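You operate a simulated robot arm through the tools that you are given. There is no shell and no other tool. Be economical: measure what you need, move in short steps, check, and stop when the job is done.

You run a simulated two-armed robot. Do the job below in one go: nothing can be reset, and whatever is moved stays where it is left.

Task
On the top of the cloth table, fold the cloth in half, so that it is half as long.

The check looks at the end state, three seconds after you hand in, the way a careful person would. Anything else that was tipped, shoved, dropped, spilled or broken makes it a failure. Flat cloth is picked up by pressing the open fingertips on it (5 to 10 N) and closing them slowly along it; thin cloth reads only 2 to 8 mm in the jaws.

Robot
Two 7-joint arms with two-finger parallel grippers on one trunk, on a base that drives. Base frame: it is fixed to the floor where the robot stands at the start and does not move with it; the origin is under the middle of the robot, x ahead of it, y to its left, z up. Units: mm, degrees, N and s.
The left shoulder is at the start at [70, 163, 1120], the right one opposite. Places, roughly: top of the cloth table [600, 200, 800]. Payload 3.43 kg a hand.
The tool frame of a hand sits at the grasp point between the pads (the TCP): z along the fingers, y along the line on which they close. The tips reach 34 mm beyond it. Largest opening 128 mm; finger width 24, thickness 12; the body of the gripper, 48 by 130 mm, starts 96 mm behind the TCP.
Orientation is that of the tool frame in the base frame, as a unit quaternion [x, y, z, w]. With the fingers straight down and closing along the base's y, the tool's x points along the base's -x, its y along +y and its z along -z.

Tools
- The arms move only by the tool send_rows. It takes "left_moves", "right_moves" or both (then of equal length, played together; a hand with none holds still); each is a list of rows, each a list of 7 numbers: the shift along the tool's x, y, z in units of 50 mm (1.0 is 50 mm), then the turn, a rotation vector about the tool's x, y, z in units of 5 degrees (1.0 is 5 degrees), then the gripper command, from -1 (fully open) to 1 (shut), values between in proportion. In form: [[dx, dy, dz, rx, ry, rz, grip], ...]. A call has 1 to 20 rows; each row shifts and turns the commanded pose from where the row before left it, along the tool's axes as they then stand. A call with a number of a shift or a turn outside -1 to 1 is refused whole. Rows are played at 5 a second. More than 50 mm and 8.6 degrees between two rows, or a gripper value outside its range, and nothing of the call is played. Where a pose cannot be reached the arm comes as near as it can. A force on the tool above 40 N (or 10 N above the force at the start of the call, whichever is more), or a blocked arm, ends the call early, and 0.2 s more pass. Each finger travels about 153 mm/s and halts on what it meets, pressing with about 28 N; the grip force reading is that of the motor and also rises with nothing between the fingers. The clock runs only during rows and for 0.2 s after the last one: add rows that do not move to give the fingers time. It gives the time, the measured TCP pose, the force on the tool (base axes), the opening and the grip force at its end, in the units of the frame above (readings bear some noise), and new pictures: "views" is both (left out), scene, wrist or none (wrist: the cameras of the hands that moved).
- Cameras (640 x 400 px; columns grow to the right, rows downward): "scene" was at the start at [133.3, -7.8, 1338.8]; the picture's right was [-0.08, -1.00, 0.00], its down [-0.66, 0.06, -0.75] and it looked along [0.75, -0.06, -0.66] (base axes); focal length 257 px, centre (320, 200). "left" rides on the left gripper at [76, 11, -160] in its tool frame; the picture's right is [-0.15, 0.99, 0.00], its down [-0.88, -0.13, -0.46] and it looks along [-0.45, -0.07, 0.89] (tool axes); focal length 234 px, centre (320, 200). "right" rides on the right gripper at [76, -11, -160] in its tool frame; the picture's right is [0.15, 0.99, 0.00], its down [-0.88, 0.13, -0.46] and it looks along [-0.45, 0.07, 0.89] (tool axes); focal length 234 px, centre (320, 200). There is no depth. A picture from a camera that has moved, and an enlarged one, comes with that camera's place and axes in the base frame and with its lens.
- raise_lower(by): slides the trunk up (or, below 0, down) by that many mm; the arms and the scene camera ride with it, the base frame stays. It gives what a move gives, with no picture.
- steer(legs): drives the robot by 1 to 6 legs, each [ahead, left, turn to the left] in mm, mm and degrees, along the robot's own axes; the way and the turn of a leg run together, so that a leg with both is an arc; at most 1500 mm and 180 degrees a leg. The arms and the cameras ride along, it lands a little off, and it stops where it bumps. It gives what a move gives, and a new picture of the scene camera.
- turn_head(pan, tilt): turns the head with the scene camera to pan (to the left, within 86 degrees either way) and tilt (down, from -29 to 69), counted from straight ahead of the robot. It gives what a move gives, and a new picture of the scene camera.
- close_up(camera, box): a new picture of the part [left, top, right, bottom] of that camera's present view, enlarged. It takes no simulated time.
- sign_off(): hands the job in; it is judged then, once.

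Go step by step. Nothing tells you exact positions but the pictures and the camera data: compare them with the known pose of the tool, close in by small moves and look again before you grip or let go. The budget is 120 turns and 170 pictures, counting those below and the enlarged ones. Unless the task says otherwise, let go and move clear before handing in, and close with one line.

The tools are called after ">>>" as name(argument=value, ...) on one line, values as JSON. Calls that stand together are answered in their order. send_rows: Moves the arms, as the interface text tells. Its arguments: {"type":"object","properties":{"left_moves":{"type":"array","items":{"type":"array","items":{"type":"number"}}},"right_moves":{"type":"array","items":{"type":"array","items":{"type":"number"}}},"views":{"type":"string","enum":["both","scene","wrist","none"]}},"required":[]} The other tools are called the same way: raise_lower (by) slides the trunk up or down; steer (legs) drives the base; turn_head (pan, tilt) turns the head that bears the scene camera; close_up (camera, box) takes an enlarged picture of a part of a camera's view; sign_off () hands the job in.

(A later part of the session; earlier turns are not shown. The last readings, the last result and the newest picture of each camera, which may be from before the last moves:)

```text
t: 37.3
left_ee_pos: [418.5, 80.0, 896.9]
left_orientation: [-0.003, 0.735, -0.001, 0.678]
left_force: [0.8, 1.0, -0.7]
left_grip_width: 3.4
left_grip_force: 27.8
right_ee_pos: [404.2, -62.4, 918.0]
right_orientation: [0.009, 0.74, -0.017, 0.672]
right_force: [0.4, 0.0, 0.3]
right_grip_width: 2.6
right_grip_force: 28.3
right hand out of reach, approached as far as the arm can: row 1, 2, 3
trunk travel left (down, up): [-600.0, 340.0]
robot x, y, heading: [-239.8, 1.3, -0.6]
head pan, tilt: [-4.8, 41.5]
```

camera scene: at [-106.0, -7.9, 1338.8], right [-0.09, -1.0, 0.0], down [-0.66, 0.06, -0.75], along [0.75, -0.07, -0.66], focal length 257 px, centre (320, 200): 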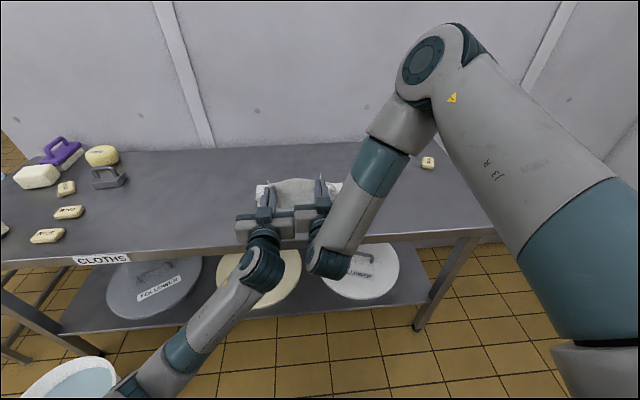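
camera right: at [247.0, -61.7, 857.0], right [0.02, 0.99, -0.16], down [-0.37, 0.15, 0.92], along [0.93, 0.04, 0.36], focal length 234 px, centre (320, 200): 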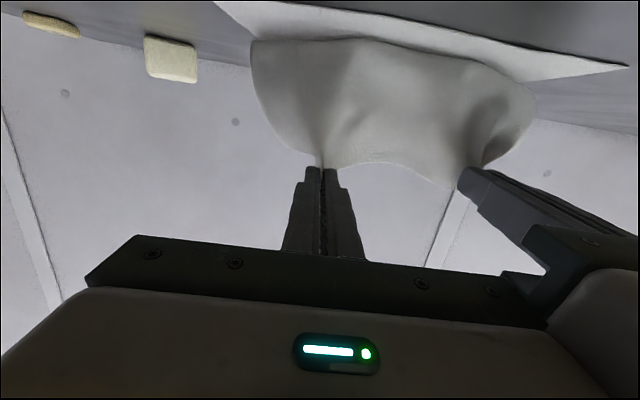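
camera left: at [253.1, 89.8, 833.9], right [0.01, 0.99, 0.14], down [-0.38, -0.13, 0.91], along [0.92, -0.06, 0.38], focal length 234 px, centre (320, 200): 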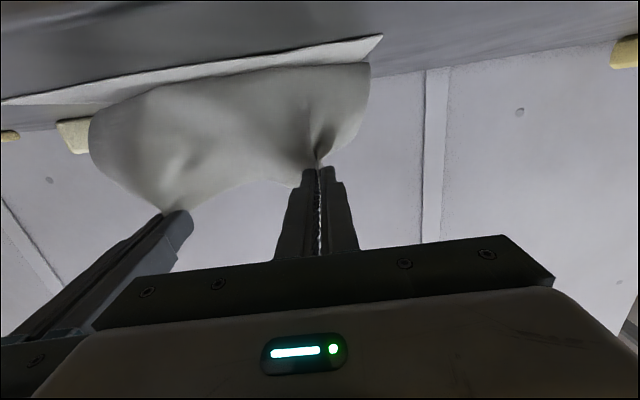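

The right arm is at a joint limit at this tilt. I lower its tilt by about 12° while moving it outward.

>>> send_rows(right_moves=[[0, 0, 0, 0, 0.8, 0, 1], [0, 0, 0, 0, 0.8, 0, 1], [0, 0, 0, 0, 0.8, 0, 1], [0, 0, 0, 0, 0, 0, 1], [0.1, -0.1, 0.1, 0, 0, 0, 1], [0, 0, 0, 0, 0, 0, 1]], views="none")

```text
t: 38.7
left_ee_pos: [418.7, 79.4, 897.6]
left_orientation: [-0.002, 0.735, -0.002, 0.678]
left_force: [0.1, 0.3, -1.2]
left_grip_width: 3.1
left_grip_force: 27.5
right_ee_pos: [406.2, -66.8, 912.4]
right_orientation: [0.009, 0.806, -0.014, 0.592]
right_force: [0.2, -0.3, 0.2]
right_grip_width: 2.7
right_grip_force: 28.1
trunk travel left (down, up): [-600.0, 340.0]
robot x, y, heading: [-240.9, -2.8, -0.2]
head pan, tilt: [-4.8, 41.5]
```

Right is responsive again at about 73° tilt. I move it to match the left hand.

>>> send_rows(right_moves=[[0.1, -0.25, 0.16, 0, 0, 0, 1], [0.11, -0.25, 0.16, 0, 0, 0, 1], [0, 0, 0, 0, 0, 0, 1]], views="wrist")

```text
t: 39.5
left_ee_pos: [417.5, 78.4, 896.8]
left_orientation: [-0.002, 0.735, -0.002, 0.678]
left_force: [-0.1, -15.9, -1.6]
left_grip_width: 3.6
left_grip_force: 27.6
right_ee_pos: [418.3, -91.9, 898.9]
right_orientation: [0.008, 0.805, -0.013, 0.593]
right_force: [-0.5, 16.8, 1.2]
right_grip_width: 2.3
right_grip_force: 28.5
trunk travel left (down, up): [-600.0, 340.0]
robot x, y, heading: [-241.9, 2.4, -0.6]
head pan, tilt: [-4.8, 41.5]
camera right: at [243.1, -97.3, 873.6], right [-0.02, 0.99, -0.15], down [-0.17, 0.15, 0.97], along [0.99, 0.04, 0.16], focal length 234 px, centre (320, 200)
```

right: 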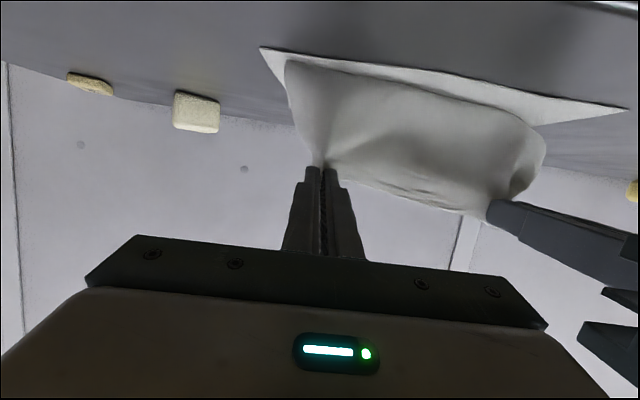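

The cloth is taut at 170 mm hand spacing. I give it 5 mm slack and lower both hands together with the trunk.

>>> send_rows(right_moves=[[0, 0.1, 0, 0, 0, 0, 1], [0, 0, 0, 0, 0, 0, 1]], views="none")

>>> raise_lower(by=-65)

>>> send_rows(left_moves=[[0, 0, 0, 0, 0, 0, 1]], right_moves=[[0, 0, 0, 0, 0, 0, 1]])

```text
t: 40.1
left_ee_pos: [417.2, 78.2, 895.9]
left_orientation: [-0.003, 0.736, 0.0, 0.677]
left_force: [-0.5, -13.0, -0.7]
left_grip_width: 3.8
left_grip_force: 27.9
right_ee_pos: [418.5, -87.3, 896.7]
right_orientation: [0.008, 0.806, -0.014, 0.592]
right_force: [0.4, 12.9, 1.5]
right_grip_width: 2.4
right_grip_force: 28.0
trunk travel left (down, up): [-600.0, 340.0]
robot x, y, heading: [-236.6, -0.2, -0.3]
head pan, tilt: [-4.8, 41.5]
```

```text
t: 41.2
left_ee_pos: [418.1, 78.4, 832.2]
left_orientation: [-0.002, 0.734, -0.001, 0.679]
left_force: [-1.1, -12.8, -1.3]
left_grip_width: 3.3
left_grip_force: 27.8
right_ee_pos: [417.0, -88.2, 831.5]
right_orientation: [0.01, 0.805, -0.015, 0.593]
right_force: [0.4, 13.2, 1.8]
right_grip_width: 2.9
right_grip_force: 27.9
trunk travel left (down, up): [-535.0, 405.0]
robot x, y, heading: [-236.5, 0.1, -0.0]
head pan, tilt: [-4.8, 41.5]
```

```text
t: 41.6
left_ee_pos: [417.8, 78.5, 831.8]
left_orientation: [-0.002, 0.735, -0.002, 0.678]
left_force: [-1.3, -13.6, -2.1]
left_grip_width: 3.4
left_grip_force: 27.4
right_ee_pos: [417.8, -88.4, 832.2]
right_orientation: [0.01, 0.805, -0.014, 0.593]
right_force: [0.4, 11.6, 1.8]
right_grip_width: 2.5
right_grip_force: 27.4
trunk travel left (down, up): [-535.0, 405.0]
robot x, y, heading: [-239.2, 3.1, -0.5]
head pan, tilt: [-4.8, 41.5]
camera scene: at [-106.2, -8.0, 1273.8], right [-0.09, -1.0, 0.0], down [-0.66, 0.06, -0.75], along [0.75, -0.07, -0.66], focal length 257 px, centre (320, 200)
camera right: at [243.2, -93.2, 806.9], right [-0.01, 0.99, -0.15], down [-0.17, 0.15, 0.97], along [0.99, 0.04, 0.16], focal length 234 px, centre (320, 200)
camera left: at [252.9, 89.3, 768.9], right [0.01, 0.99, 0.14], down [-0.38, -0.13, 0.91], along [0.92, -0.06, 0.38], focal length 234 px, centre (320, 200)
```

scene: 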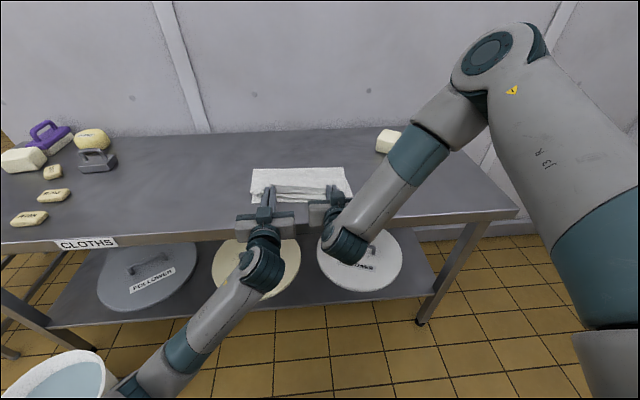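
right: 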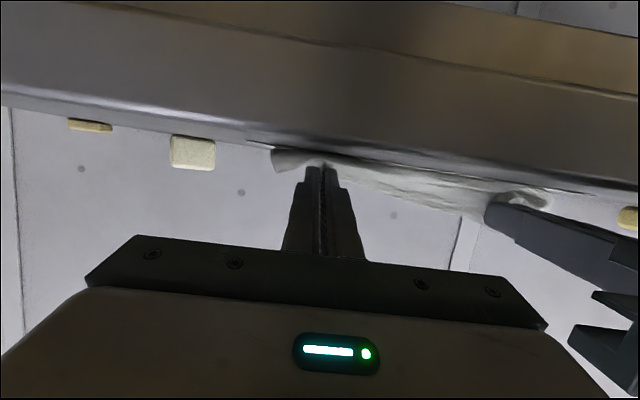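
left: 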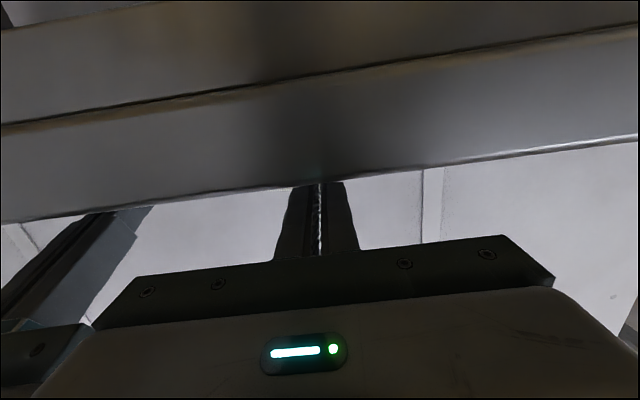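

>>> close_up(camera="scene", box=[220, 140, 380, 240])

```text
4.00 times, centred on (300, 190) of scene
camera zoom: at [-106.2, -8.0, 1273.8], right [-0.09, -1.0, 0.0], down [-0.66, 0.06, -0.75], along [0.75, -0.07, -0.66], focal length 1026 px, centre (400, 240)
```

zoom: 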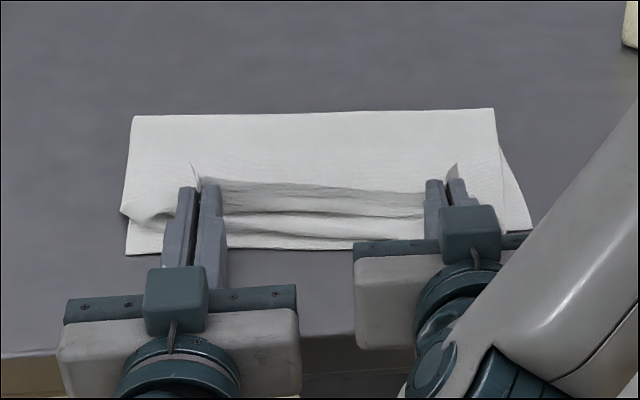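

The top layer has about 50 mm of slack because the fold sits too near (x ≈ 601 instead of ≈ 625). I raise the hands, go forward so the lower half lies back down, and then return on a lower path.

>>> raise_lower(by=90)

>>> steer(legs=[[190, 0, 0]])

>>> close_up(camera="right", box=[0, 0, 640, 400])

```text
t: 42.8
left_ee_pos: [418.6, 78.6, 921.5]
left_orientation: [-0.002, 0.735, -0.001, 0.678]
left_force: [-0.8, -13.1, -2.1]
left_grip_width: 3.4
left_grip_force: 28.3
right_ee_pos: [418.0, -88.1, 920.9]
right_orientation: [0.009, 0.806, -0.014, 0.592]
right_force: [0.4, 12.2, 1.8]
right_grip_width: 2.7
right_grip_force: 27.9
trunk travel left (down, up): [-625.0, 315.0]
robot x, y, heading: [-240.4, 3.2, -0.3]
head pan, tilt: [-4.8, 41.5]
```

```text
t: 44.4
left_ee_pos: [607.3, 74.1, 921.6]
left_orientation: [-0.001, 0.735, -0.003, 0.679]
left_force: [0.3, -11.6, -2.1]
left_grip_width: 3.4
left_grip_force: 28.5
right_ee_pos: [606.4, -90.9, 919.9]
right_orientation: [0.01, 0.805, -0.014, 0.592]
right_force: [-1.0, 11.5, 1.1]
right_grip_width: 2.3
right_grip_force: 28.1
trunk travel left (down, up): [-625.0, 315.0]
robot x, y, heading: [-52.0, -2.0, -0.3]
head pan, tilt: [-4.8, 41.5]
camera scene: at [83.7, -9.9, 1363.7], right [-0.09, -1.0, 0.0], down [-0.66, 0.06, -0.75], along [0.74, -0.07, -0.66], focal length 257 px, centre (320, 200)
```

scene: 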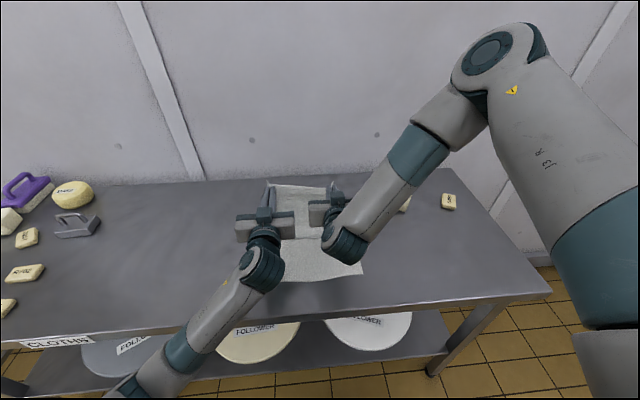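

```text
1.00 times, centred on (320, 200) of right
camera zoom: at [432.5, -95.9, 896.5], right [-0.01, 0.99, -0.15], down [-0.17, 0.15, 0.97], along [0.99, 0.04, 0.16], focal length 234 px, centre (320, 200)
```

zoom: 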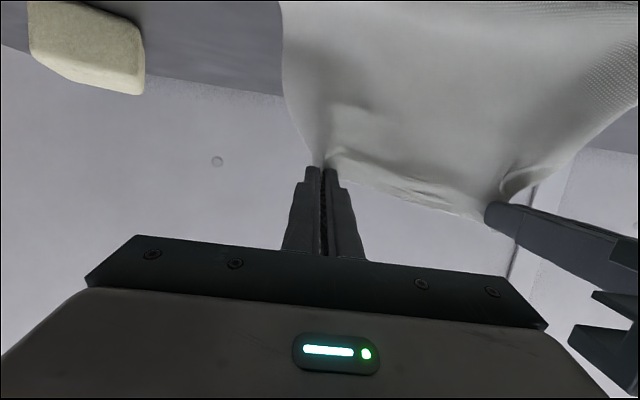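

The near edge is still at x ≈ 427 and the lower half has been laid back down. I return 140 mm, lower, then finish the last stretch low.

>>> steer(legs=[[-140, 0, 0]])

>>> raise_lower(by=-65)

>>> close_up(camera="scene", box=[220, 120, 380, 240])

```text
t: 45.7
left_ee_pos: [468.6, 73.4, 921.9]
left_orientation: [0.001, 0.734, -0.004, 0.679]
left_force: [-0.6, -11.5, -1.1]
left_grip_width: 3.6
left_grip_force: 28.0
right_ee_pos: [467.0, -91.0, 923.1]
right_orientation: [0.011, 0.805, -0.015, 0.593]
right_force: [0.7, 10.5, 1.4]
right_grip_width: 2.4
right_grip_force: 27.8
trunk travel left (down, up): [-625.0, 315.0]
robot x, y, heading: [-188.5, 3.5, -0.8]
head pan, tilt: [-4.8, 41.5]
camera scene: at [-56.5, -9.0, 1363.8], right [-0.1, -1.0, 0.0], down [-0.66, 0.06, -0.75], along [0.75, -0.07, -0.66], focal length 257 px, centre (320, 200)
```

scene: 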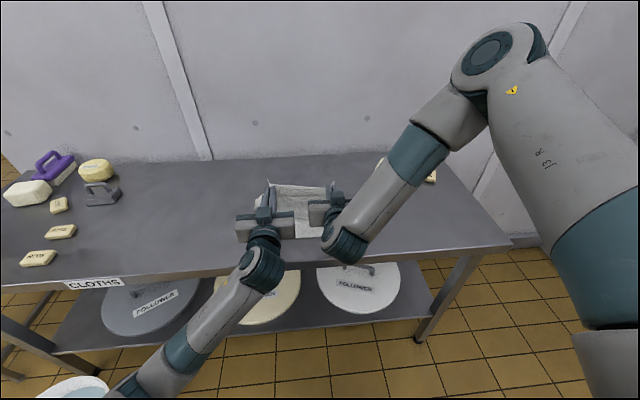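

```text
t: 46.7
left_ee_pos: [467.9, 73.7, 857.1]
left_orientation: [0.001, 0.735, -0.004, 0.678]
left_force: [-0.5, -7.9, -1.6]
left_grip_width: 3.1
left_grip_force: 27.9
right_ee_pos: [469.1, -91.5, 857.3]
right_orientation: [0.012, 0.806, -0.016, 0.592]
right_force: [1.3, 8.9, 0.8]
right_grip_width: 2.4
right_grip_force: 27.8
trunk travel left (down, up): [-560.0, 380.0]
robot x, y, heading: [-189.5, 2.2, -0.8]
head pan, tilt: [-4.8, 41.5]
```

```text
3.33 times, centred on (300, 180) of scene
camera zoom: at [-56.1, -8.9, 1298.9], right [-0.1, -1.0, 0.0], down [-0.66, 0.06, -0.75], along [0.75, -0.07, -0.66], focal length 855 px, centre (387, 267)
```

zoom: 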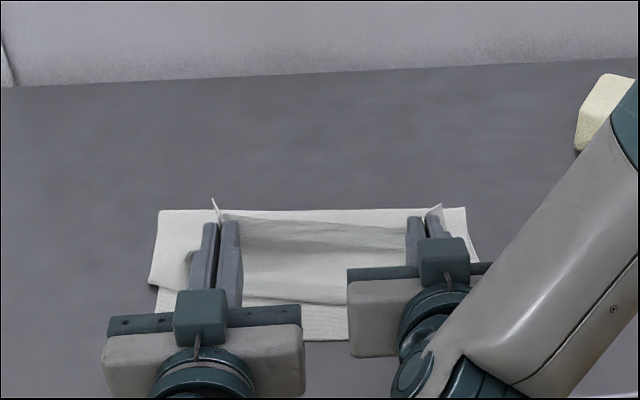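

The cloth is about 365 long, so the fold at x ≈ 600 is close to the middle (≈ 609). I draw back about 65 mm to take out the slack, then lower onto the near edge.

>>> steer(legs=[[-62, 0, 0]])

>>> raise_lower(by=-28)

>>> close_up(camera="scene", box=[220, 140, 380, 240])

```text
t: 47.7
left_ee_pos: [405.1, 74.7, 858.2]
left_orientation: [0.0, 0.735, -0.004, 0.678]
left_force: [-0.5, -9.9, -0.6]
left_grip_width: 3.6
left_grip_force: 28.0
right_ee_pos: [404.6, -90.8, 858.6]
right_orientation: [0.012, 0.805, -0.016, 0.593]
right_force: [0.5, 9.5, 1.2]
right_grip_width: 2.7
right_grip_force: 27.5
trunk travel left (down, up): [-560.0, 380.0]
robot x, y, heading: [-251.3, 0.9, -0.7]
head pan, tilt: [-4.8, 41.5]
camera scene: at [-119.6, -8.2, 1299.0], right [-0.1, -1.0, 0.0], down [-0.66, 0.06, -0.75], along [0.75, -0.07, -0.66], focal length 257 px, centre (320, 200)
```

scene: 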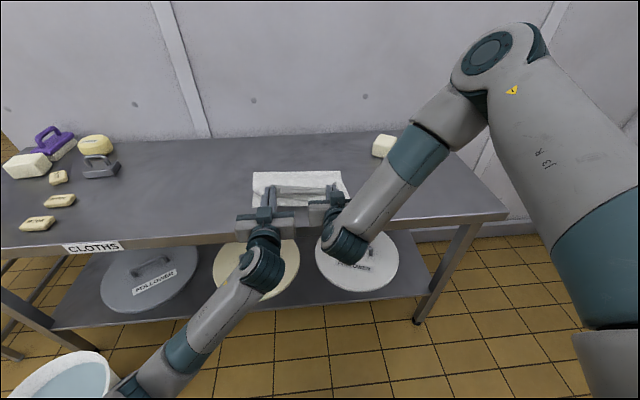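

```text
t: 48.4
left_ee_pos: [406.3, 74.3, 829.3]
left_orientation: [0.002, 0.735, -0.005, 0.678]
left_force: [0.2, -7.3, -0.9]
left_grip_width: 3.2
left_grip_force: 27.8
right_ee_pos: [406.1, -91.8, 830.0]
right_orientation: [0.011, 0.805, -0.015, 0.592]
right_force: [0.1, 6.7, 1.2]
right_grip_width: 2.3
right_grip_force: 27.6
trunk travel left (down, up): [-532.0, 408.0]
robot x, y, heading: [-246.8, 2.7, -0.8]
head pan, tilt: [-4.8, 41.5]
```

```text
4.00 times, centred on (300, 190) of scene
camera zoom: at [-118.0, -8.2, 1270.8], right [-0.1, -1.0, 0.0], down [-0.66, 0.06, -0.75], along [0.74, -0.07, -0.66], focal length 1026 px, centre (400, 240)
```

zoom: 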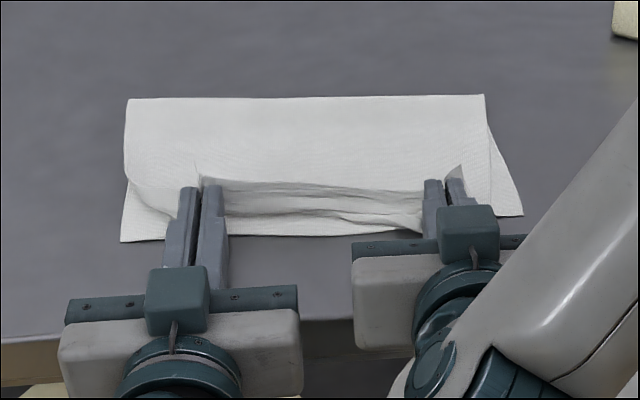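

The fold looks straight and the carried edge is over the near edge. I lower a final 6 mm, open the fingers slowly, then look.

>>> raise_lower(by=-6)

>>> send_rows(left_moves=[[0, 0, 0, 0, 0, 0, 0.85], [0, 0, 0, 0, 0, 0, 0.75], [0, 0, 0, 0, 0, 0, 0.65], [0, 0, 0, 0, 0, 0, 0.6], [0, 0, 0, 0, 0, 0, 0.6]], right_moves=[[0, 0, 0, 0, 0, 0, 0.85], [0, 0, 0, 0, 0, 0, 0.75], [0, 0, 0, 0, 0, 0, 0.65], [0, 0, 0, 0, 0, 0, 0.6], [0, 0, 0, 0, 0, 0, 0.6]], views="none")

>>> close_up(camera="scene", box=[220, 140, 380, 240])

```text
t: 49.0
left_ee_pos: [406.4, 72.7, 824.6]
left_orientation: [0.001, 0.734, -0.004, 0.679]
left_force: [-1.0, -8.1, 0.0]
left_grip_width: 3.3
left_grip_force: 27.8
right_ee_pos: [405.6, -89.5, 825.4]
right_orientation: [0.013, 0.804, -0.016, 0.594]
right_force: [1.1, 7.7, 15.0]
right_grip_width: 2.4
right_grip_force: 27.8
trunk travel left (down, up): [-526.0, 414.0]
robot x, y, heading: [-249.9, 1.7, -0.3]
head pan, tilt: [-4.8, 41.5]
```

```text
t: 50.2
left_ee_pos: [406.5, 73.8, 823.4]
left_orientation: [0.002, 0.734, -0.005, 0.679]
left_force: [0.4, -0.6, -0.7]
left_grip_width: 25.6
left_grip_force: 0.0
right_ee_pos: [405.2, -90.5, 823.8]
right_orientation: [0.013, 0.805, -0.017, 0.593]
right_force: [1.3, -3.7, 12.7]
right_grip_width: 22.3
right_grip_force: 0.0
trunk travel left (down, up): [-526.0, 414.0]
robot x, y, heading: [-254.5, 1.2, -0.7]
head pan, tilt: [-4.8, 41.5]
```

```text
4.00 times, centred on (300, 190) of scene
camera zoom: at [-119.2, -8.4, 1265.0], right [-0.1, -1.0, 0.0], down [-0.66, 0.06, -0.75], along [0.75, -0.07, -0.66], focal length 1026 px, centre (400, 240)
```

zoom: 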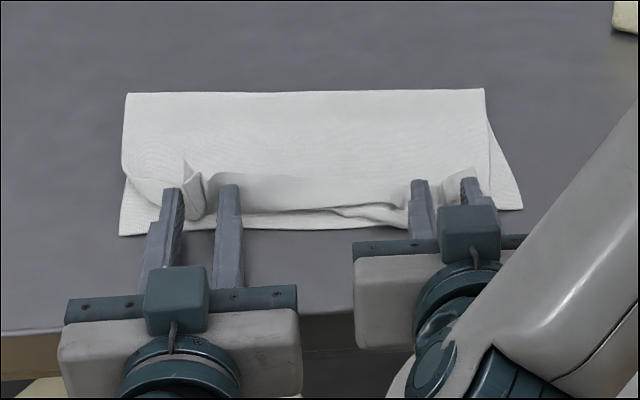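

The cloth is released and is falling toward the near edge. I lift a few millimetres, open slightly more and back straight out.

>>> raise_lower(by=4)

>>> steer(legs=[[-120, 0, 0]])

>>> close_up(camera="scene", box=[220, 120, 380, 220])

```text
t: 50.7
left_ee_pos: [407.0, 74.6, 826.3]
left_orientation: [0.0, 0.735, -0.003, 0.678]
left_force: [0.6, -0.3, 0.4]
left_grip_width: 25.6
left_grip_force: 0.1
right_ee_pos: [404.6, -90.9, 824.8]
right_orientation: [0.011, 0.806, -0.016, 0.592]
right_force: [0.6, 0.3, 0.2]
right_grip_width: 25.4
right_grip_force: 0.0
trunk travel left (down, up): [-530.0, 410.0]
robot x, y, heading: [-254.0, 3.2, -0.7]
head pan, tilt: [-4.8, 41.5]
```

```text
t: 52.0
left_ee_pos: [283.1, 75.8, 827.6]
left_orientation: [0.001, 0.734, -0.004, 0.679]
left_force: [-0.5, -0.5, -0.2]
left_grip_width: 25.4
left_grip_force: 0.0
right_ee_pos: [282.0, -89.4, 826.0]
right_orientation: [0.011, 0.805, -0.016, 0.593]
right_force: [-0.1, 0.1, 0.2]
right_grip_width: 25.5
right_grip_force: 0.0
trunk travel left (down, up): [-530.0, 410.0]
robot x, y, heading: [-372.7, 0.8, -0.8]
head pan, tilt: [-4.8, 41.5]
camera scene: at [-242.5, -6.4, 1268.9], right [-0.1, -1.0, 0.0], down [-0.66, 0.06, -0.75], along [0.75, -0.07, -0.66], focal length 257 px, centre (320, 200)
```

scene: 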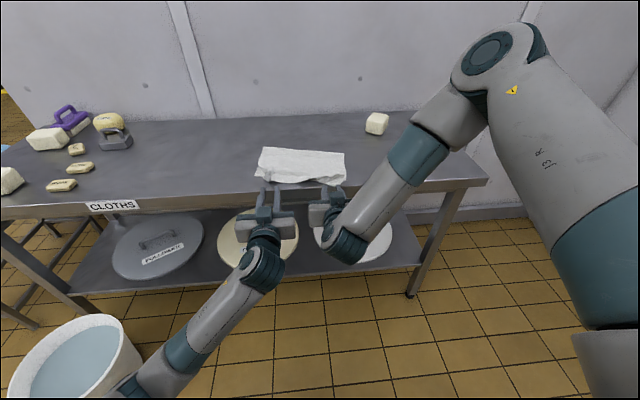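

```text
4.00 times, centred on (300, 170) of scene
camera zoom: at [-242.5, -6.4, 1268.9], right [-0.1, -1.0, 0.0], down [-0.66, 0.06, -0.75], along [0.75, -0.07, -0.66], focal length 1026 px, centre (400, 320)
```

zoom: 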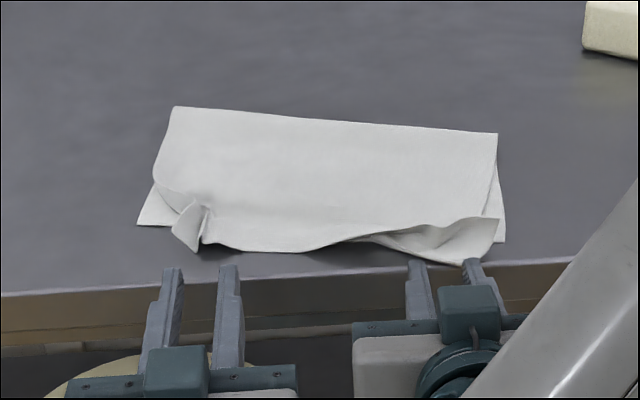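

The release worked, but the retreat dragged the right part of the top layer toward me. I raise up, bring the hands upright and apart, and take a proper look.

>>> raise_lower(by=200)

>>> send_rows(left_moves=[[0, 0.2, 0, 0, 1, 0, 0.6], [0, 0.2, 0, 0, 1, 0, 0.6], [0, 0.2, 0, 0, 1, 0, 0.6], [0, 0.2, 0, 0, 1, 0, 0.6], [0, 0.2, 0, 0, 1, 0, 0.6], [0, 0.2, 0, 0, 1, 0, 0.6], [0, 0.2, 0, 0, 1, 0, 0.6], [0, 0.2, 0, 0, 1, 0, 0.6], [0, 0.2, 0, 0, 1, 0, 0.6], [0, 0.2, 0, 0, 1, 0, 0.6], [0, 0.2, 0, 0, 1, 0, 0.6], [0, 0.2, 0, 0, 1, 0, 0.6], [0, 0.2, 0, 0, 1, 0, 0.6], [0, 0.2, 0, 0, 1, 0, 0.6], [0, 0, 0, 0, 1, 0, 0.6], [0, 0, 0, 0, 1, 0, 0.6], [0, 0, 0, 0, 1, 0, 0.6], [0, 0, 0, 0, 0, 0, 0.6]], right_moves=[[0, -0.2, 0, 0, 1, 0, 0.6], [0, -0.2, 0, 0, 1, 0, 0.6], [0, -0.2, 0, 0, 1, 0, 0.6], [0, -0.2, 0, 0, 1, 0, 0.6], [0, -0.2, 0, 0, 1, 0, 0.6], [0, -0.2, 0, 0, 1, 0, 0.6], [0, -0.2, 0, 0, 1, 0, 0.6], [0, -0.2, 0, 0, 1, 0, 0.6], [0, -0.2, 0, 0, 1, 0, 0.6], [0, -0.2, 0, 0, 1, 0, 0.6], [0, -0.2, 0, 0, 1, 0, 0.6], [0, -0.2, 0, 0, 1, 0, 0.6], [0, -0.2, 0, 0, 1, 0, 0.6], [0, -0.2, 0, 0, 1, 0, 0.6], [0, 0, 0, 0, 0.5, 0, 0.6], [0, 0, 0, 0, 0, 0, 0.6], [0, 0, 0, 0, 0, 0, 0.6], [0, 0, 0, 0, 0, 0, 0.6]], views="none")

>>> close_up(camera="scene", box=[200, 140, 440, 290])

```text
t: 54.1
left_ee_pos: [283.0, 76.2, 1026.9]
left_orientation: [0.0, 0.735, -0.004, 0.678]
left_force: [-0.1, -0.6, 0.4]
left_grip_width: 25.6
left_grip_force: 0.0
right_ee_pos: [282.4, -88.5, 1027.7]
right_orientation: [0.012, 0.806, -0.016, 0.592]
right_force: [-1.1, 0.1, 0.6]
right_grip_width: 25.6
right_grip_force: 0.0
trunk travel left (down, up): [-730.0, 210.0]
robot x, y, heading: [-372.2, 4.1, -0.9]
head pan, tilt: [-4.8, 41.5]
```

```text
t: 57.9
left_ee_pos: [284.6, 216.5, 1026.6]
left_orientation: [0.004, 1.0, -0.002, 0.003]
left_force: [-0.2, 0.1, 0.7]
left_grip_width: 25.7
left_grip_force: 0.0
right_ee_pos: [277.5, -228.8, 1027.9]
right_orientation: [0.019, 1.0, -0.006, 0.001]
right_force: [-0.2, 0.8, 0.0]
right_grip_width: 25.8
right_grip_force: 0.0
trunk travel left (down, up): [-730.0, 210.0]
robot x, y, heading: [-376.5, 2.7, -0.7]
head pan, tilt: [-4.8, 41.5]
```

```text
2.67 times, centred on (320, 215) of scene
camera zoom: at [-241.1, -6.1, 1468.8], right [-0.1, -1.0, 0.0], down [-0.66, 0.06, -0.75], along [0.74, -0.07, -0.66], focal length 684 px, centre (320, 160)
```

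zoom: 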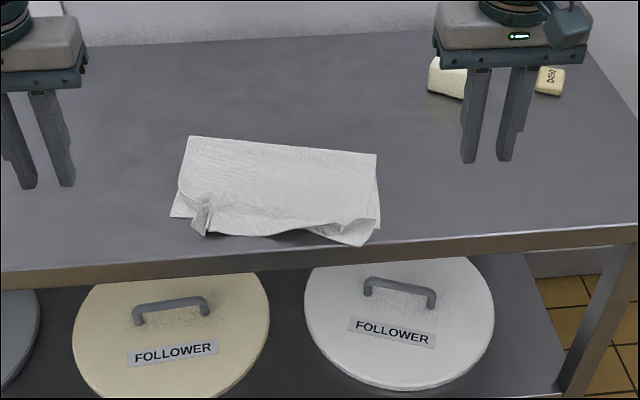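

The arms are upright again. I drive forward so the cloth is within comfortable reach and take a close look from above.

>>> steer(legs=[[220, 0, 0.8]])

>>> close_up(camera="scene", box=[220, 220, 420, 345])

```text
t: 59.6
left_ee_pos: [501.7, 225.4, 1026.0]
left_orientation: [-0.006, 1.0, -0.003, 0.004]
left_force: [0.5, -0.2, 0.4]
left_grip_width: 25.7
left_grip_force: 0.0
right_ee_pos: [501.1, -218.2, 1027.2]
right_orientation: [0.01, 1.0, -0.007, 0.001]
right_force: [0.5, 0.0, -0.2]
right_grip_width: 25.7
right_grip_force: 0.1
trunk travel left (down, up): [-730.0, 210.0]
robot x, y, heading: [-156.4, 2.8, -0.0]
head pan, tilt: [-4.8, 41.5]
camera scene: at [-20.4, -5.4, 1468.9], right [-0.08, -1.0, 0.0], down [-0.66, 0.05, -0.75], along [0.75, -0.06, -0.66], focal length 257 px, centre (320, 200)
```

scene: 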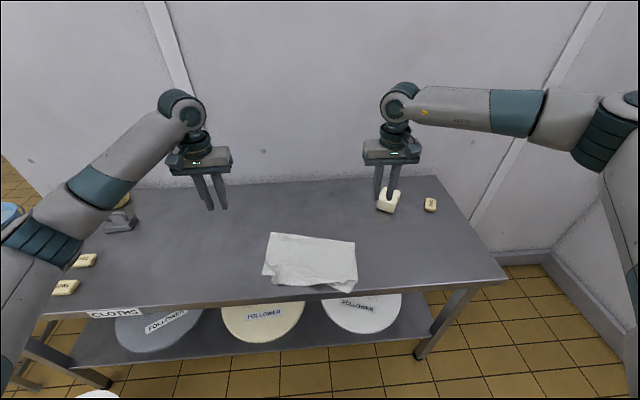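

```text
3.20 times, centred on (320, 282) of scene
camera zoom: at [-20.4, -5.4, 1468.9], right [-0.08, -1.0, 0.0], down [-0.66, 0.05, -0.75], along [0.75, -0.06, -0.66], focal length 821 px, centre (320, -64)
```

zoom: 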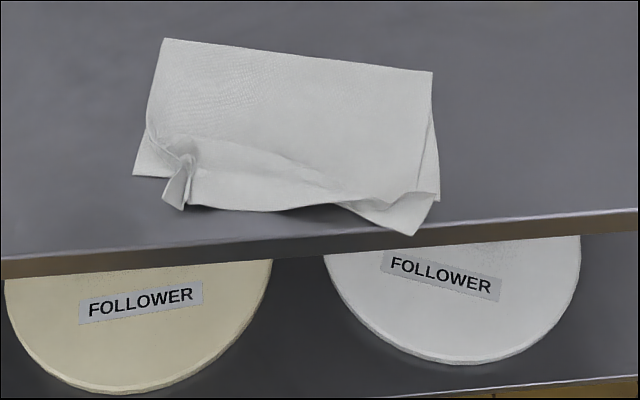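

The cloth is folded but skewed by about 13°. The top layer's right corner hangs slightly over the table front and the left corner is crumpled, so I bring the hands over these corners to inspect before straightening.

>>> send_rows(left_moves=[[0.44, -0.42, 0.42, 0, 0, 0, 0.2], [0.44, -0.42, 0.42, 0, 0, 0, 0.2], [0.44, -0.42, 0.42, 0, 0, 0, 0.2], [0.44, -0.42, 0.42, 0, 0, 0, 0.2], [0.44, -0.42, 0.3, 0, 0, 0, 0.2], [0.44, -0.42, 0.3, 0, 0, 0, 0.2], [0, 0, 0, 0, 0, 0, 0.2]], right_moves=[[0.5, 0.33, 0.42, 0, 0, 0, 0.2], [0.5, 0.33, 0.42, 0, 0, 0, 0.2], [0.5, 0.33, 0.42, 0, 0, 0, 0.2], [0.5, 0.33, 0.42, 0, 0, 0, 0.2], [0.5, 0.33, 0.3, 0, 0, 0, 0.2], [0.5, 0.33, 0.3, 0, 0, 0, 0.2], [0, 0, 0, 0, 0, 0, 0.2]], views="wrist")

```text
t: 61.2
left_ee_pos: [370.3, 100.2, 909.3]
left_orientation: [-0.005, 1.0, -0.002, 0.004]
left_force: [0.4, -0.3, -0.5]
left_grip_width: 50.9
left_grip_force: 0.0
right_ee_pos: [354.9, -119.9, 910.5]
right_orientation: [0.011, 1.0, -0.007, 0.002]
right_force: [0.5, -0.1, 0.2]
right_grip_width: 51.3
right_grip_force: 0.0
trunk travel left (down, up): [-730.0, 210.0]
robot x, y, heading: [-149.1, 1.0, -0.0]
head pan, tilt: [-4.8, 41.5]
camera right: at [278.1, -128.7, 1071.3], right [-0.13, 0.99, -0.01], down [0.88, 0.12, 0.46], along [0.45, 0.05, -0.89], focal length 234 px, centre (320, 200)
camera left: at [293.1, 111.3, 1068.7], right [0.14, 0.99, 0.0], down [0.88, -0.12, 0.46], along [0.46, -0.07, -0.89], focal length 234 px, centre (320, 200)
```

right: 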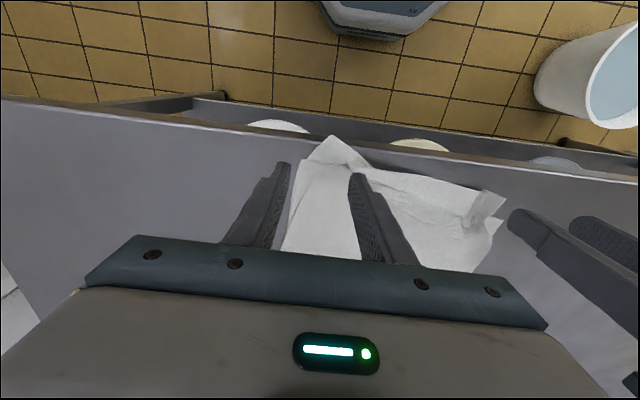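
left: 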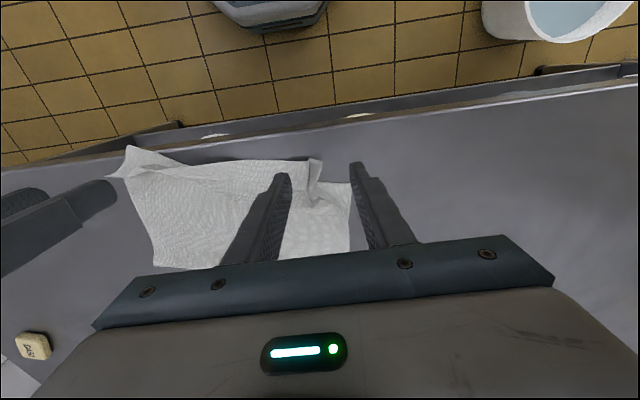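

>>> close_up(camera="left", box=[100, 120, 400, 280])

>>> close_up(camera="right", box=[240, 110, 540, 280])

```text
2.13 times, centred on (250, 200) of left
camera zoom: at [293.1, 111.3, 1068.7], right [0.14, 0.99, 0.0], down [0.88, -0.12, 0.46], along [0.46, -0.07, -0.89], focal length 500 px, centre (469, 200)
```

zoom: 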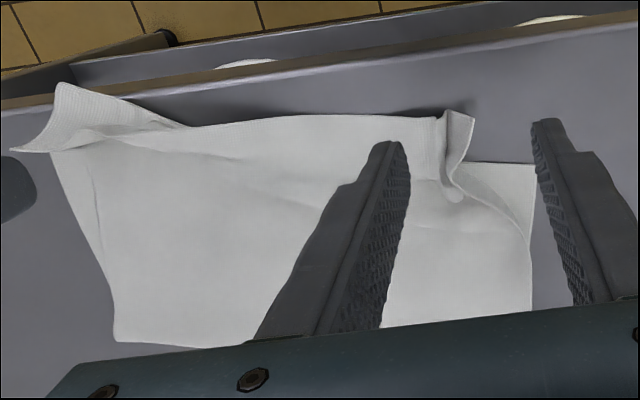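

```text
2.13 times, centred on (390, 195) of right
camera zoom: at [278.1, -128.7, 1071.3], right [-0.13, 0.99, -0.01], down [0.88, 0.12, 0.46], along [0.45, 0.05, -0.89], focal length 500 px, centre (171, 211)
```

zoom: 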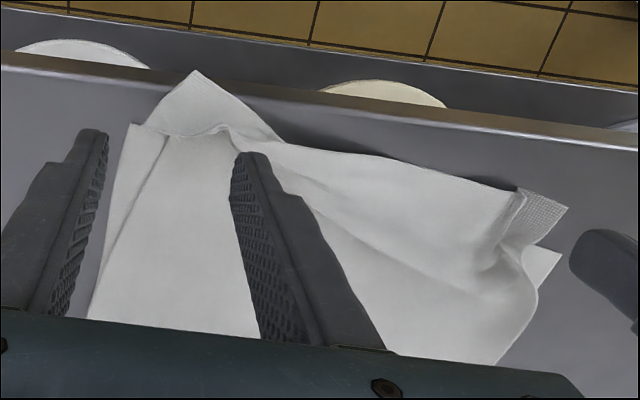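

Now I see it well: the left corner stands up as a tuft near (380, 97), and the right corner flap lies at about (350, -108), overhanging the edge. I'll pinch both and set them back onto the lower layer's corners at (413, 131) and (364, -143).

>>> send_rows(left_moves=[[-0.24, -0.1, 0, 0, 0, 0, 0.2], [0, 0, 0.5, 0, 0, 0, 0.2], [0, 0, 0.5, 0, 0, 0, 0.2], [0, 0, 0.3, 0, 0, 0, 0.2], [0, 0, 0, 0, 0, 0, 0.2]], right_moves=[[0.12, 0.2, 0, 0, 0, 0, 0.2], [0, 0, 0.5, 0, 0, 0, 0.2], [0, 0, 0.5, 0, 0, 0, 0.2], [0, 0, 0.3, 0, 0, 0, 0.2], [0, 0, 0, 0, 0, 0, 0.2]], views="wrist")

```text
t: 62.4
left_ee_pos: [384.0, 95.4, 846.8]
left_orientation: [-0.005, 1.0, -0.003, 0.004]
left_force: [-0.4, 0.5, 0.0]
left_grip_width: 51.0
left_grip_force: 0.1
right_ee_pos: [348.3, -109.4, 846.4]
right_orientation: [0.01, 1.0, -0.006, 0.002]
right_force: [-0.3, 0.5, 0.7]
right_grip_width: 51.1
right_grip_force: 0.0
trunk travel left (down, up): [-730.0, 210.0]
robot x, y, heading: [-155.4, 1.4, 0.0]
head pan, tilt: [-4.8, 41.5]
camera right: at [272.6, -116.5, 1006.0], right [-0.13, 0.99, -0.01], down [0.88, 0.12, 0.46], along [0.45, 0.05, -0.89], focal length 234 px, centre (320, 200)
camera left: at [306.6, 106.2, 1005.5], right [0.14, 0.99, 0.0], down [0.88, -0.12, 0.46], along [0.46, -0.07, -0.89], focal length 234 px, centre (320, 200)
```

right: 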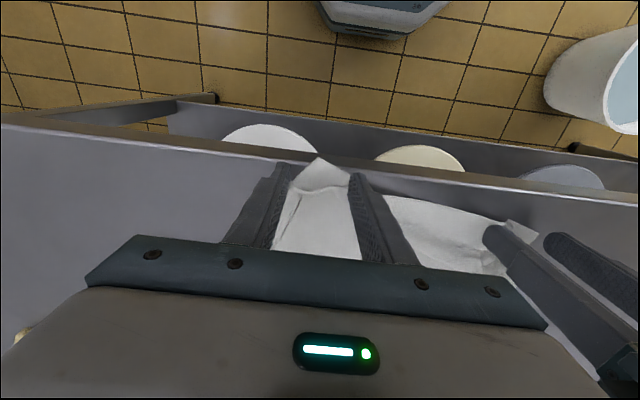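
left: 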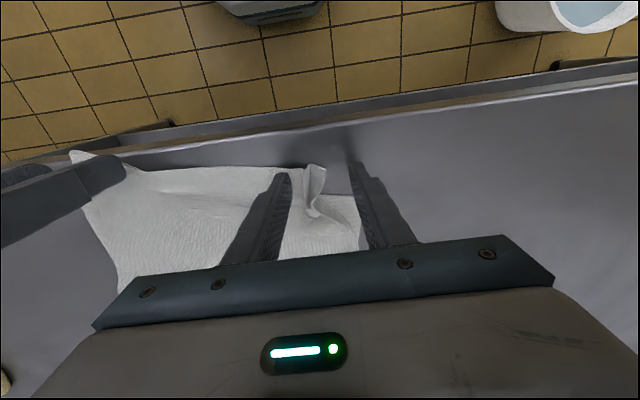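

Both flaps sit between the fingers. I lower the left to just off the table and the right to a light press, then check the force.

>>> send_rows(left_moves=[[0, 0, 0.1, 0, 0, 0, 0.2], [0, 0, 0.1, 0, 0, 0, 0.2], [0, 0, 0, 0, 0, 0, 0.2]], right_moves=[[0, 0, 0.1, 0, 0, 0, 0.2], [0, 0, 0.15, 0, 0, 0, 0.2], [0, 0, 0, 0, 0, 0, 0.2]], views="none")

```text
t: 63.2
left_ee_pos: [381.9, 94.4, 839.5]
left_orientation: [-0.005, 1.0, -0.004, 0.005]
left_force: [-0.3, 0.4, 0.1]
left_grip_width: 51.2
left_grip_force: 0.0
right_ee_pos: [349.6, -106.6, 836.1]
right_orientation: [0.012, 1.0, -0.004, 0.003]
right_force: [-0.1, -2.3, 22.8]
right_grip_width: 50.1
right_grip_force: 0.1
trunk travel left (down, up): [-730.0, 210.0]
robot x, y, heading: [-155.3, 3.9, 0.1]
head pan, tilt: [-4.8, 41.5]
```

Right is at 23 N, so I ease it. Left is just above the surface, so I lower it slightly, then close both slowly.

>>> send_rows(left_moves=[[0, 0, 0.05, 0, 0, 0, 0.2], [0, 0, 0, 0, 0, 0, 0.28], [0, 0, 0, 0, 0, 0, 0.36], [0, 0, 0, 0, 0, 0, 0.44], [0, 0, 0, 0, 0, 0, 0.52], [0, 0, 0, 0, 0, 0, 0.6], [0, 0, 0, 0, 0, 0, 0.68], [0, 0, 0, 0, 0, 0, 0.76], [0, 0, 0, 0, 0, 0, 0.84], [0, 0, 0, 0, 0, 0, 0.92], [0, 0, 0, 0, 0, 0, 1], [0, 0, 0, 0, 0, 0, 1], [0, 0, 0, 0, 0, 0, 1]], right_moves=[[0, 0, -0.06, 0, 0, 0, 0.2], [0, 0, 0, 0, 0, 0, 0.28], [0, 0, 0, 0, 0, 0, 0.36], [0, 0, 0, 0, 0, 0, 0.44], [0, 0, 0, 0, 0, 0, 0.52], [0, 0, 0, 0, 0, 0, 0.6], [0, 0, 0, 0, 0, 0, 0.68], [0, 0, 0, 0, 0, 0, 0.76], [0, 0, 0, 0, 0, 0, 0.84], [0, 0, 0, 0, 0, 0, 0.92], [0, 0, 0, 0, 0, 0, 1], [0, 0, 0, 0, 0, 0, 1], [0, 0, 0, 0, 0, 0, 1]], views="wrist")

```text
t: 66.0
left_ee_pos: [383.3, 93.3, 836.2]
left_orientation: [-0.005, 1.0, -0.003, 0.004]
left_force: [0.1, -5.2, 4.8]
left_grip_width: 2.1
left_grip_force: 28.0
right_ee_pos: [349.0, -107.0, 836.2]
right_orientation: [0.01, 1.0, -0.006, 0.001]
right_force: [0.2, 6.8, 4.3]
right_grip_width: 5.0
right_grip_force: 28.5
trunk travel left (down, up): [-730.0, 210.0]
robot x, y, heading: [-156.3, 3.6, 0.3]
head pan, tilt: [-4.8, 41.5]
camera right: at [273.1, -115.4, 996.4], right [-0.13, 0.99, -0.01], down [0.88, 0.12, 0.46], along [0.46, 0.05, -0.89], focal length 234 px, centre (320, 200)
camera left: at [306.4, 104.4, 994.2], right [0.14, 0.99, 0.0], down [0.88, -0.12, 0.46], along [0.46, -0.07, -0.89], focal length 234 px, centre (320, 200)
```

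right: 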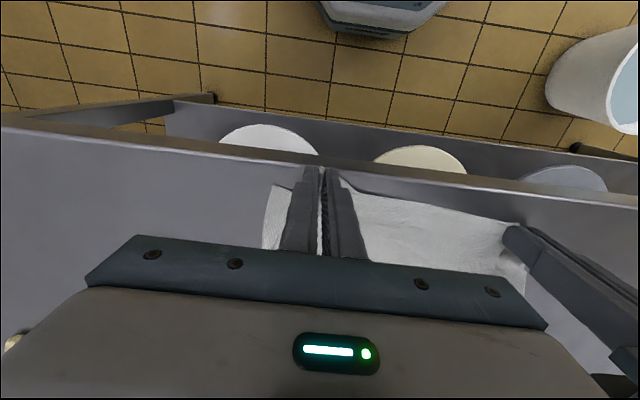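
left: 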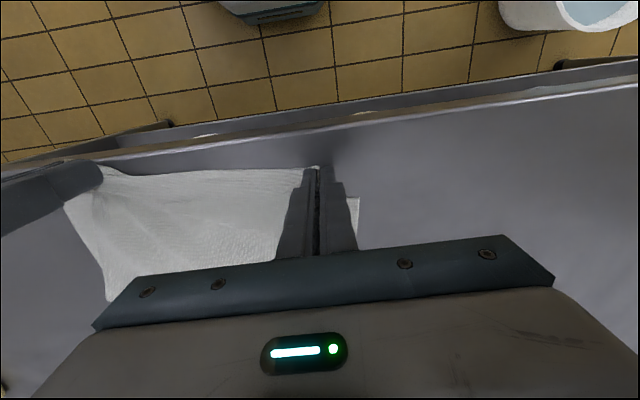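

Both hold (2.1 and 5.0 mm) near the true corners. I lift and swing forward past the fold so the lower layer re-lays and the slack rolls out.

>>> send_rows(left_moves=[[-0.4, -0.07, -0.4, 0, 0, 0, 1], [-0.59, -0.106, -0.4, 0, 0, 0, 1], [-0.59, -0.106, -0.4, 0, 0, 0, 1], [-0.59, -0.106, -0.4, 0, 0, 0, 1], [-0.59, -0.106, -0.4, 0, 0, 0, 1], [-0.59, -0.106, -0.3, 0, 0, 0, 1], [-0.59, -0.106, 0, 0, 0, 0, 1], [-0.4, -0.07, 0.2, 0, 0, 0, 1], [0, 0, 0.4, 0, 0, 0, 1], [0, 0, 0, 0, 0, 0, 1]], right_moves=[[-0.4, -0.07, -0.4, 0, 0, 0, 1], [-0.59, -0.106, -0.4, 0, 0, 0, 1], [-0.59, -0.106, -0.4, 0, 0, 0, 1], [-0.59, -0.106, -0.4, 0, 0, 0, 1], [-0.59, -0.106, -0.4, 0, 0, 0, 1], [-0.59, -0.106, -0.3, 0, 0, 0, 1], [-0.59, -0.106, 0, 0, 0, 0, 1], [-0.4, -0.07, 0.2, 0, 0, 0, 1], [0, 0, 0.4, 0, 0, 0, 1], [0, 0, 0, 0, 0, 0, 1]], views="scene")

```text
t: 68.2
left_ee_pos: [603.1, 55.9, 924.1]
left_orientation: [-0.004, 1.0, -0.003, 0.005]
left_force: [-1.6, -16.1, 0.1]
left_grip_width: 1.9
left_grip_force: 28.0
right_ee_pos: [562.4, -151.1, 924.2]
right_orientation: [0.009, 1.0, -0.005, 0.002]
right_force: [2.2, 16.4, -0.6]
right_grip_width: 5.1
right_grip_force: 27.7
trunk travel left (down, up): [-730.0, 210.0]
robot x, y, heading: [-154.6, 2.4, 0.2]
head pan, tilt: [-4.8, 41.5]
camera scene: at [-20.3, -5.5, 1468.8], right [-0.08, -1.0, 0.0], down [-0.66, 0.05, -0.75], along [0.75, -0.06, -0.66], focal length 257 px, centre (320, 200)
```

scene: 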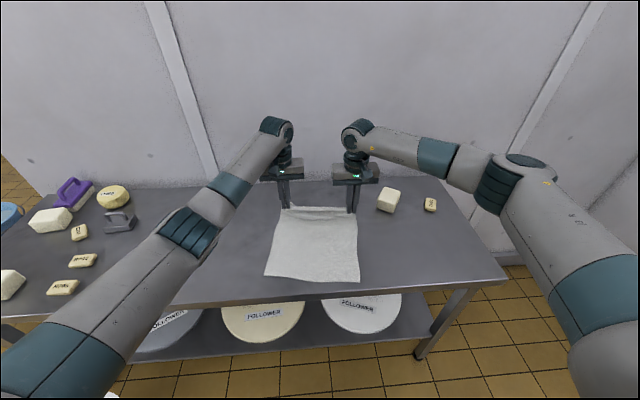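

Excellent: the cloth reopened cleanly and its near edge runs from (412, 125) to (369, -149). I bring the held corners back low over that edge.

>>> send_rows(left_moves=[[0.543, 0.07, 0.19, 0, 0, 0, 1], [0.543, 0.07, 0.19, 0, 0, 0, 1], [0.543, 0.07, 0.19, 0, 0, 0, 1], [0.543, 0.08, 0.19, 0, 0, 0, 1], [0.543, 0.08, 0.19, 0, 0, 0, 1], [0.543, 0.08, 0.19, 0, 0, 0, 1], [0.543, 0.1, 0.19, 0, 0, 0, 1], [0, 0, 0.2, 0, 0, 0, 1], [0, 0, 0, 0, 0, 0, 1]], right_moves=[[0.514, 0.123, 0.19, 0, 0, 0, 1], [0.514, 0.123, 0.19, 0, 0, 0, 1], [0.514, 0.123, 0.19, 0, 0, 0, 1], [0.514, 0.123, 0.19, 0, 0, 0, 1], [0.514, 0.123, 0.19, 0, 0, 0, 1], [0.514, 0.123, 0.19, 0, 0, 0, 1], [0.514, 0.123, 0.19, 0, 0, 0, 1], [0, 0, 0.2, 0, 0, 0, 1], [0, 0, 0, 0, 0, 0, 1]])

```text
t: 70.2
left_ee_pos: [411.8, 80.0, 841.0]
left_orientation: [-0.005, 1.0, -0.003, 0.005]
left_force: [0.5, 0.9, -0.4]
left_grip_width: 1.8
left_grip_force: 27.6
right_ee_pos: [385.0, -104.2, 844.1]
right_orientation: [0.011, 1.0, -0.006, 0.001]
right_force: [-0.4, 0.3, 0.2]
right_grip_width: 4.7
right_grip_force: 27.6
trunk travel left (down, up): [-730.0, 210.0]
robot x, y, heading: [-152.1, 8.9, 0.2]
head pan, tilt: [-4.8, 41.5]
camera scene: at [-20.4, -5.3, 1468.8], right [-0.08, -1.0, 0.0], down [-0.66, 0.05, -0.75], along [0.75, -0.06, -0.66], focal length 257 px, centre (320, 200)
camera right: at [308.9, -111.8, 1003.9], right [-0.13, 0.99, -0.01], down [0.88, 0.12, 0.46], along [0.46, 0.05, -0.89], focal length 234 px, centre (320, 200)
camera left: at [334.4, 92.7, 1000.1], right [0.14, 0.99, 0.0], down [0.88, -0.12, 0.46], along [0.46, -0.07, -0.89], focal length 234 px, centre (320, 200)
```

scene: 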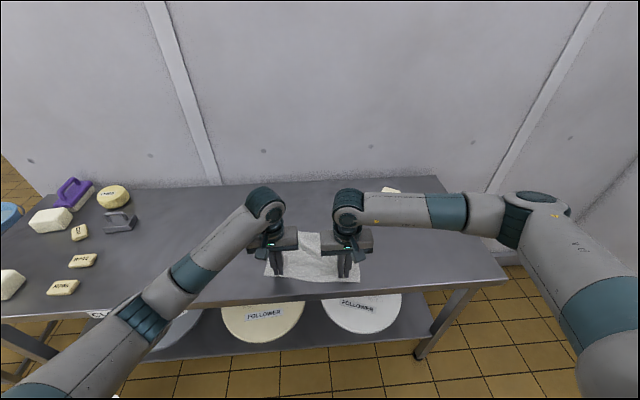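
right: 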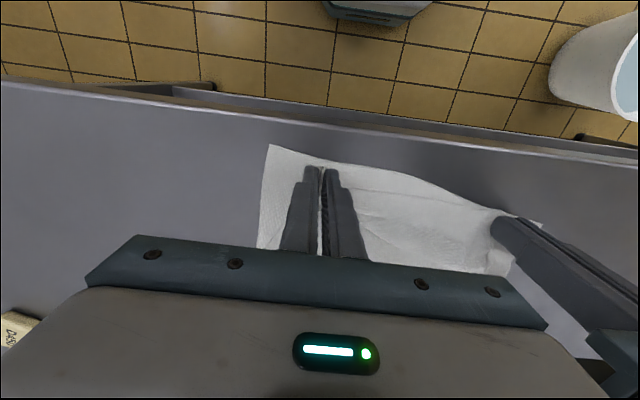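
left: 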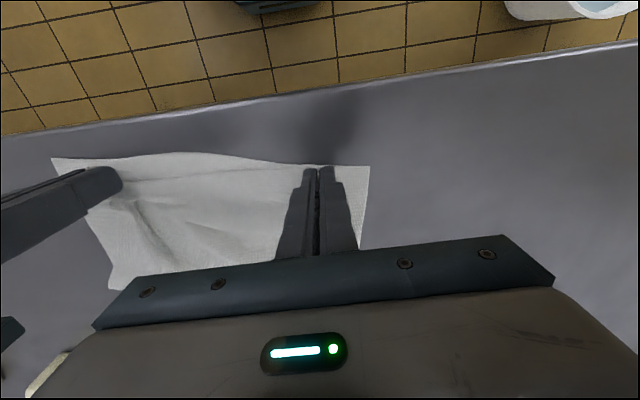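

Both corners line up well with the lower layer. I spread the hands slightly to square the edge and set them down.

>>> send_rows(left_moves=[[0, 0.07, 0, 0, 0, 0, 1], [0, 0.07, 0.03, 0, 0, 0, 1], [0, 0.04, 0.06, 0, 0, 0, 1], [0, 0, 0, 0, 0, 0, 1]], right_moves=[[0.04, -0.08, 0, 0, 0, 0, 1], [0.04, -0.08, 0.08, 0, 0, 0, 1], [0, -0.04, 0.08, 0, 0, 0, 1], [0, 0, 0, 0, 0, 0, 1]], views="wrist")

```text
t: 71.2
left_ee_pos: [410.1, 90.8, 837.9]
left_orientation: [-0.005, 1.0, -0.003, 0.004]
left_force: [-0.2, -8.9, 0.8]
left_grip_width: 2.1
left_grip_force: 28.3
right_ee_pos: [380.1, -115.1, 839.8]
right_orientation: [0.009, 1.0, -0.004, 0.002]
right_force: [0.2, 10.0, 3.0]
right_grip_width: 5.0
right_grip_force: 28.0
trunk travel left (down, up): [-730.0, 210.0]
robot x, y, heading: [-152.6, 4.2, 0.2]
head pan, tilt: [-4.8, 41.5]
camera right: at [304.3, -122.7, 997.8], right [-0.13, 0.99, -0.01], down [0.88, 0.12, 0.46], along [0.46, 0.05, -0.89], focal length 234 px, centre (320, 200)
camera left: at [333.1, 101.9, 997.4], right [0.14, 0.99, -0.01], down [0.88, -0.12, 0.46], along [0.46, -0.07, -0.89], focal length 234 px, centre (320, 200)
```

right: 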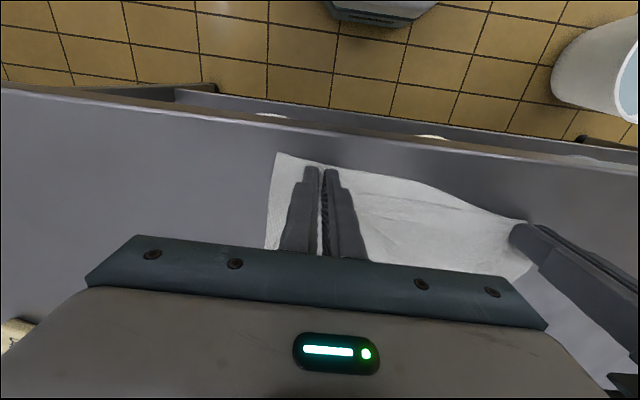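
left: 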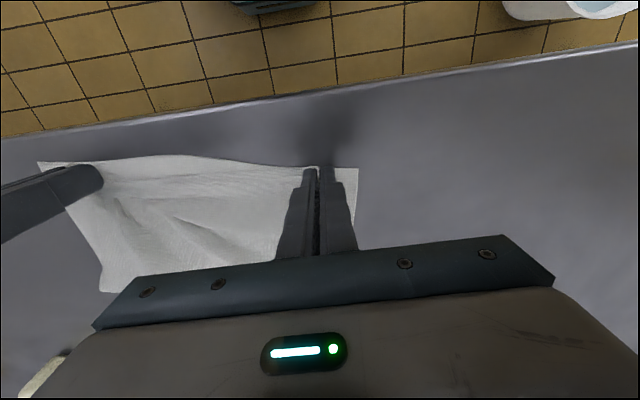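

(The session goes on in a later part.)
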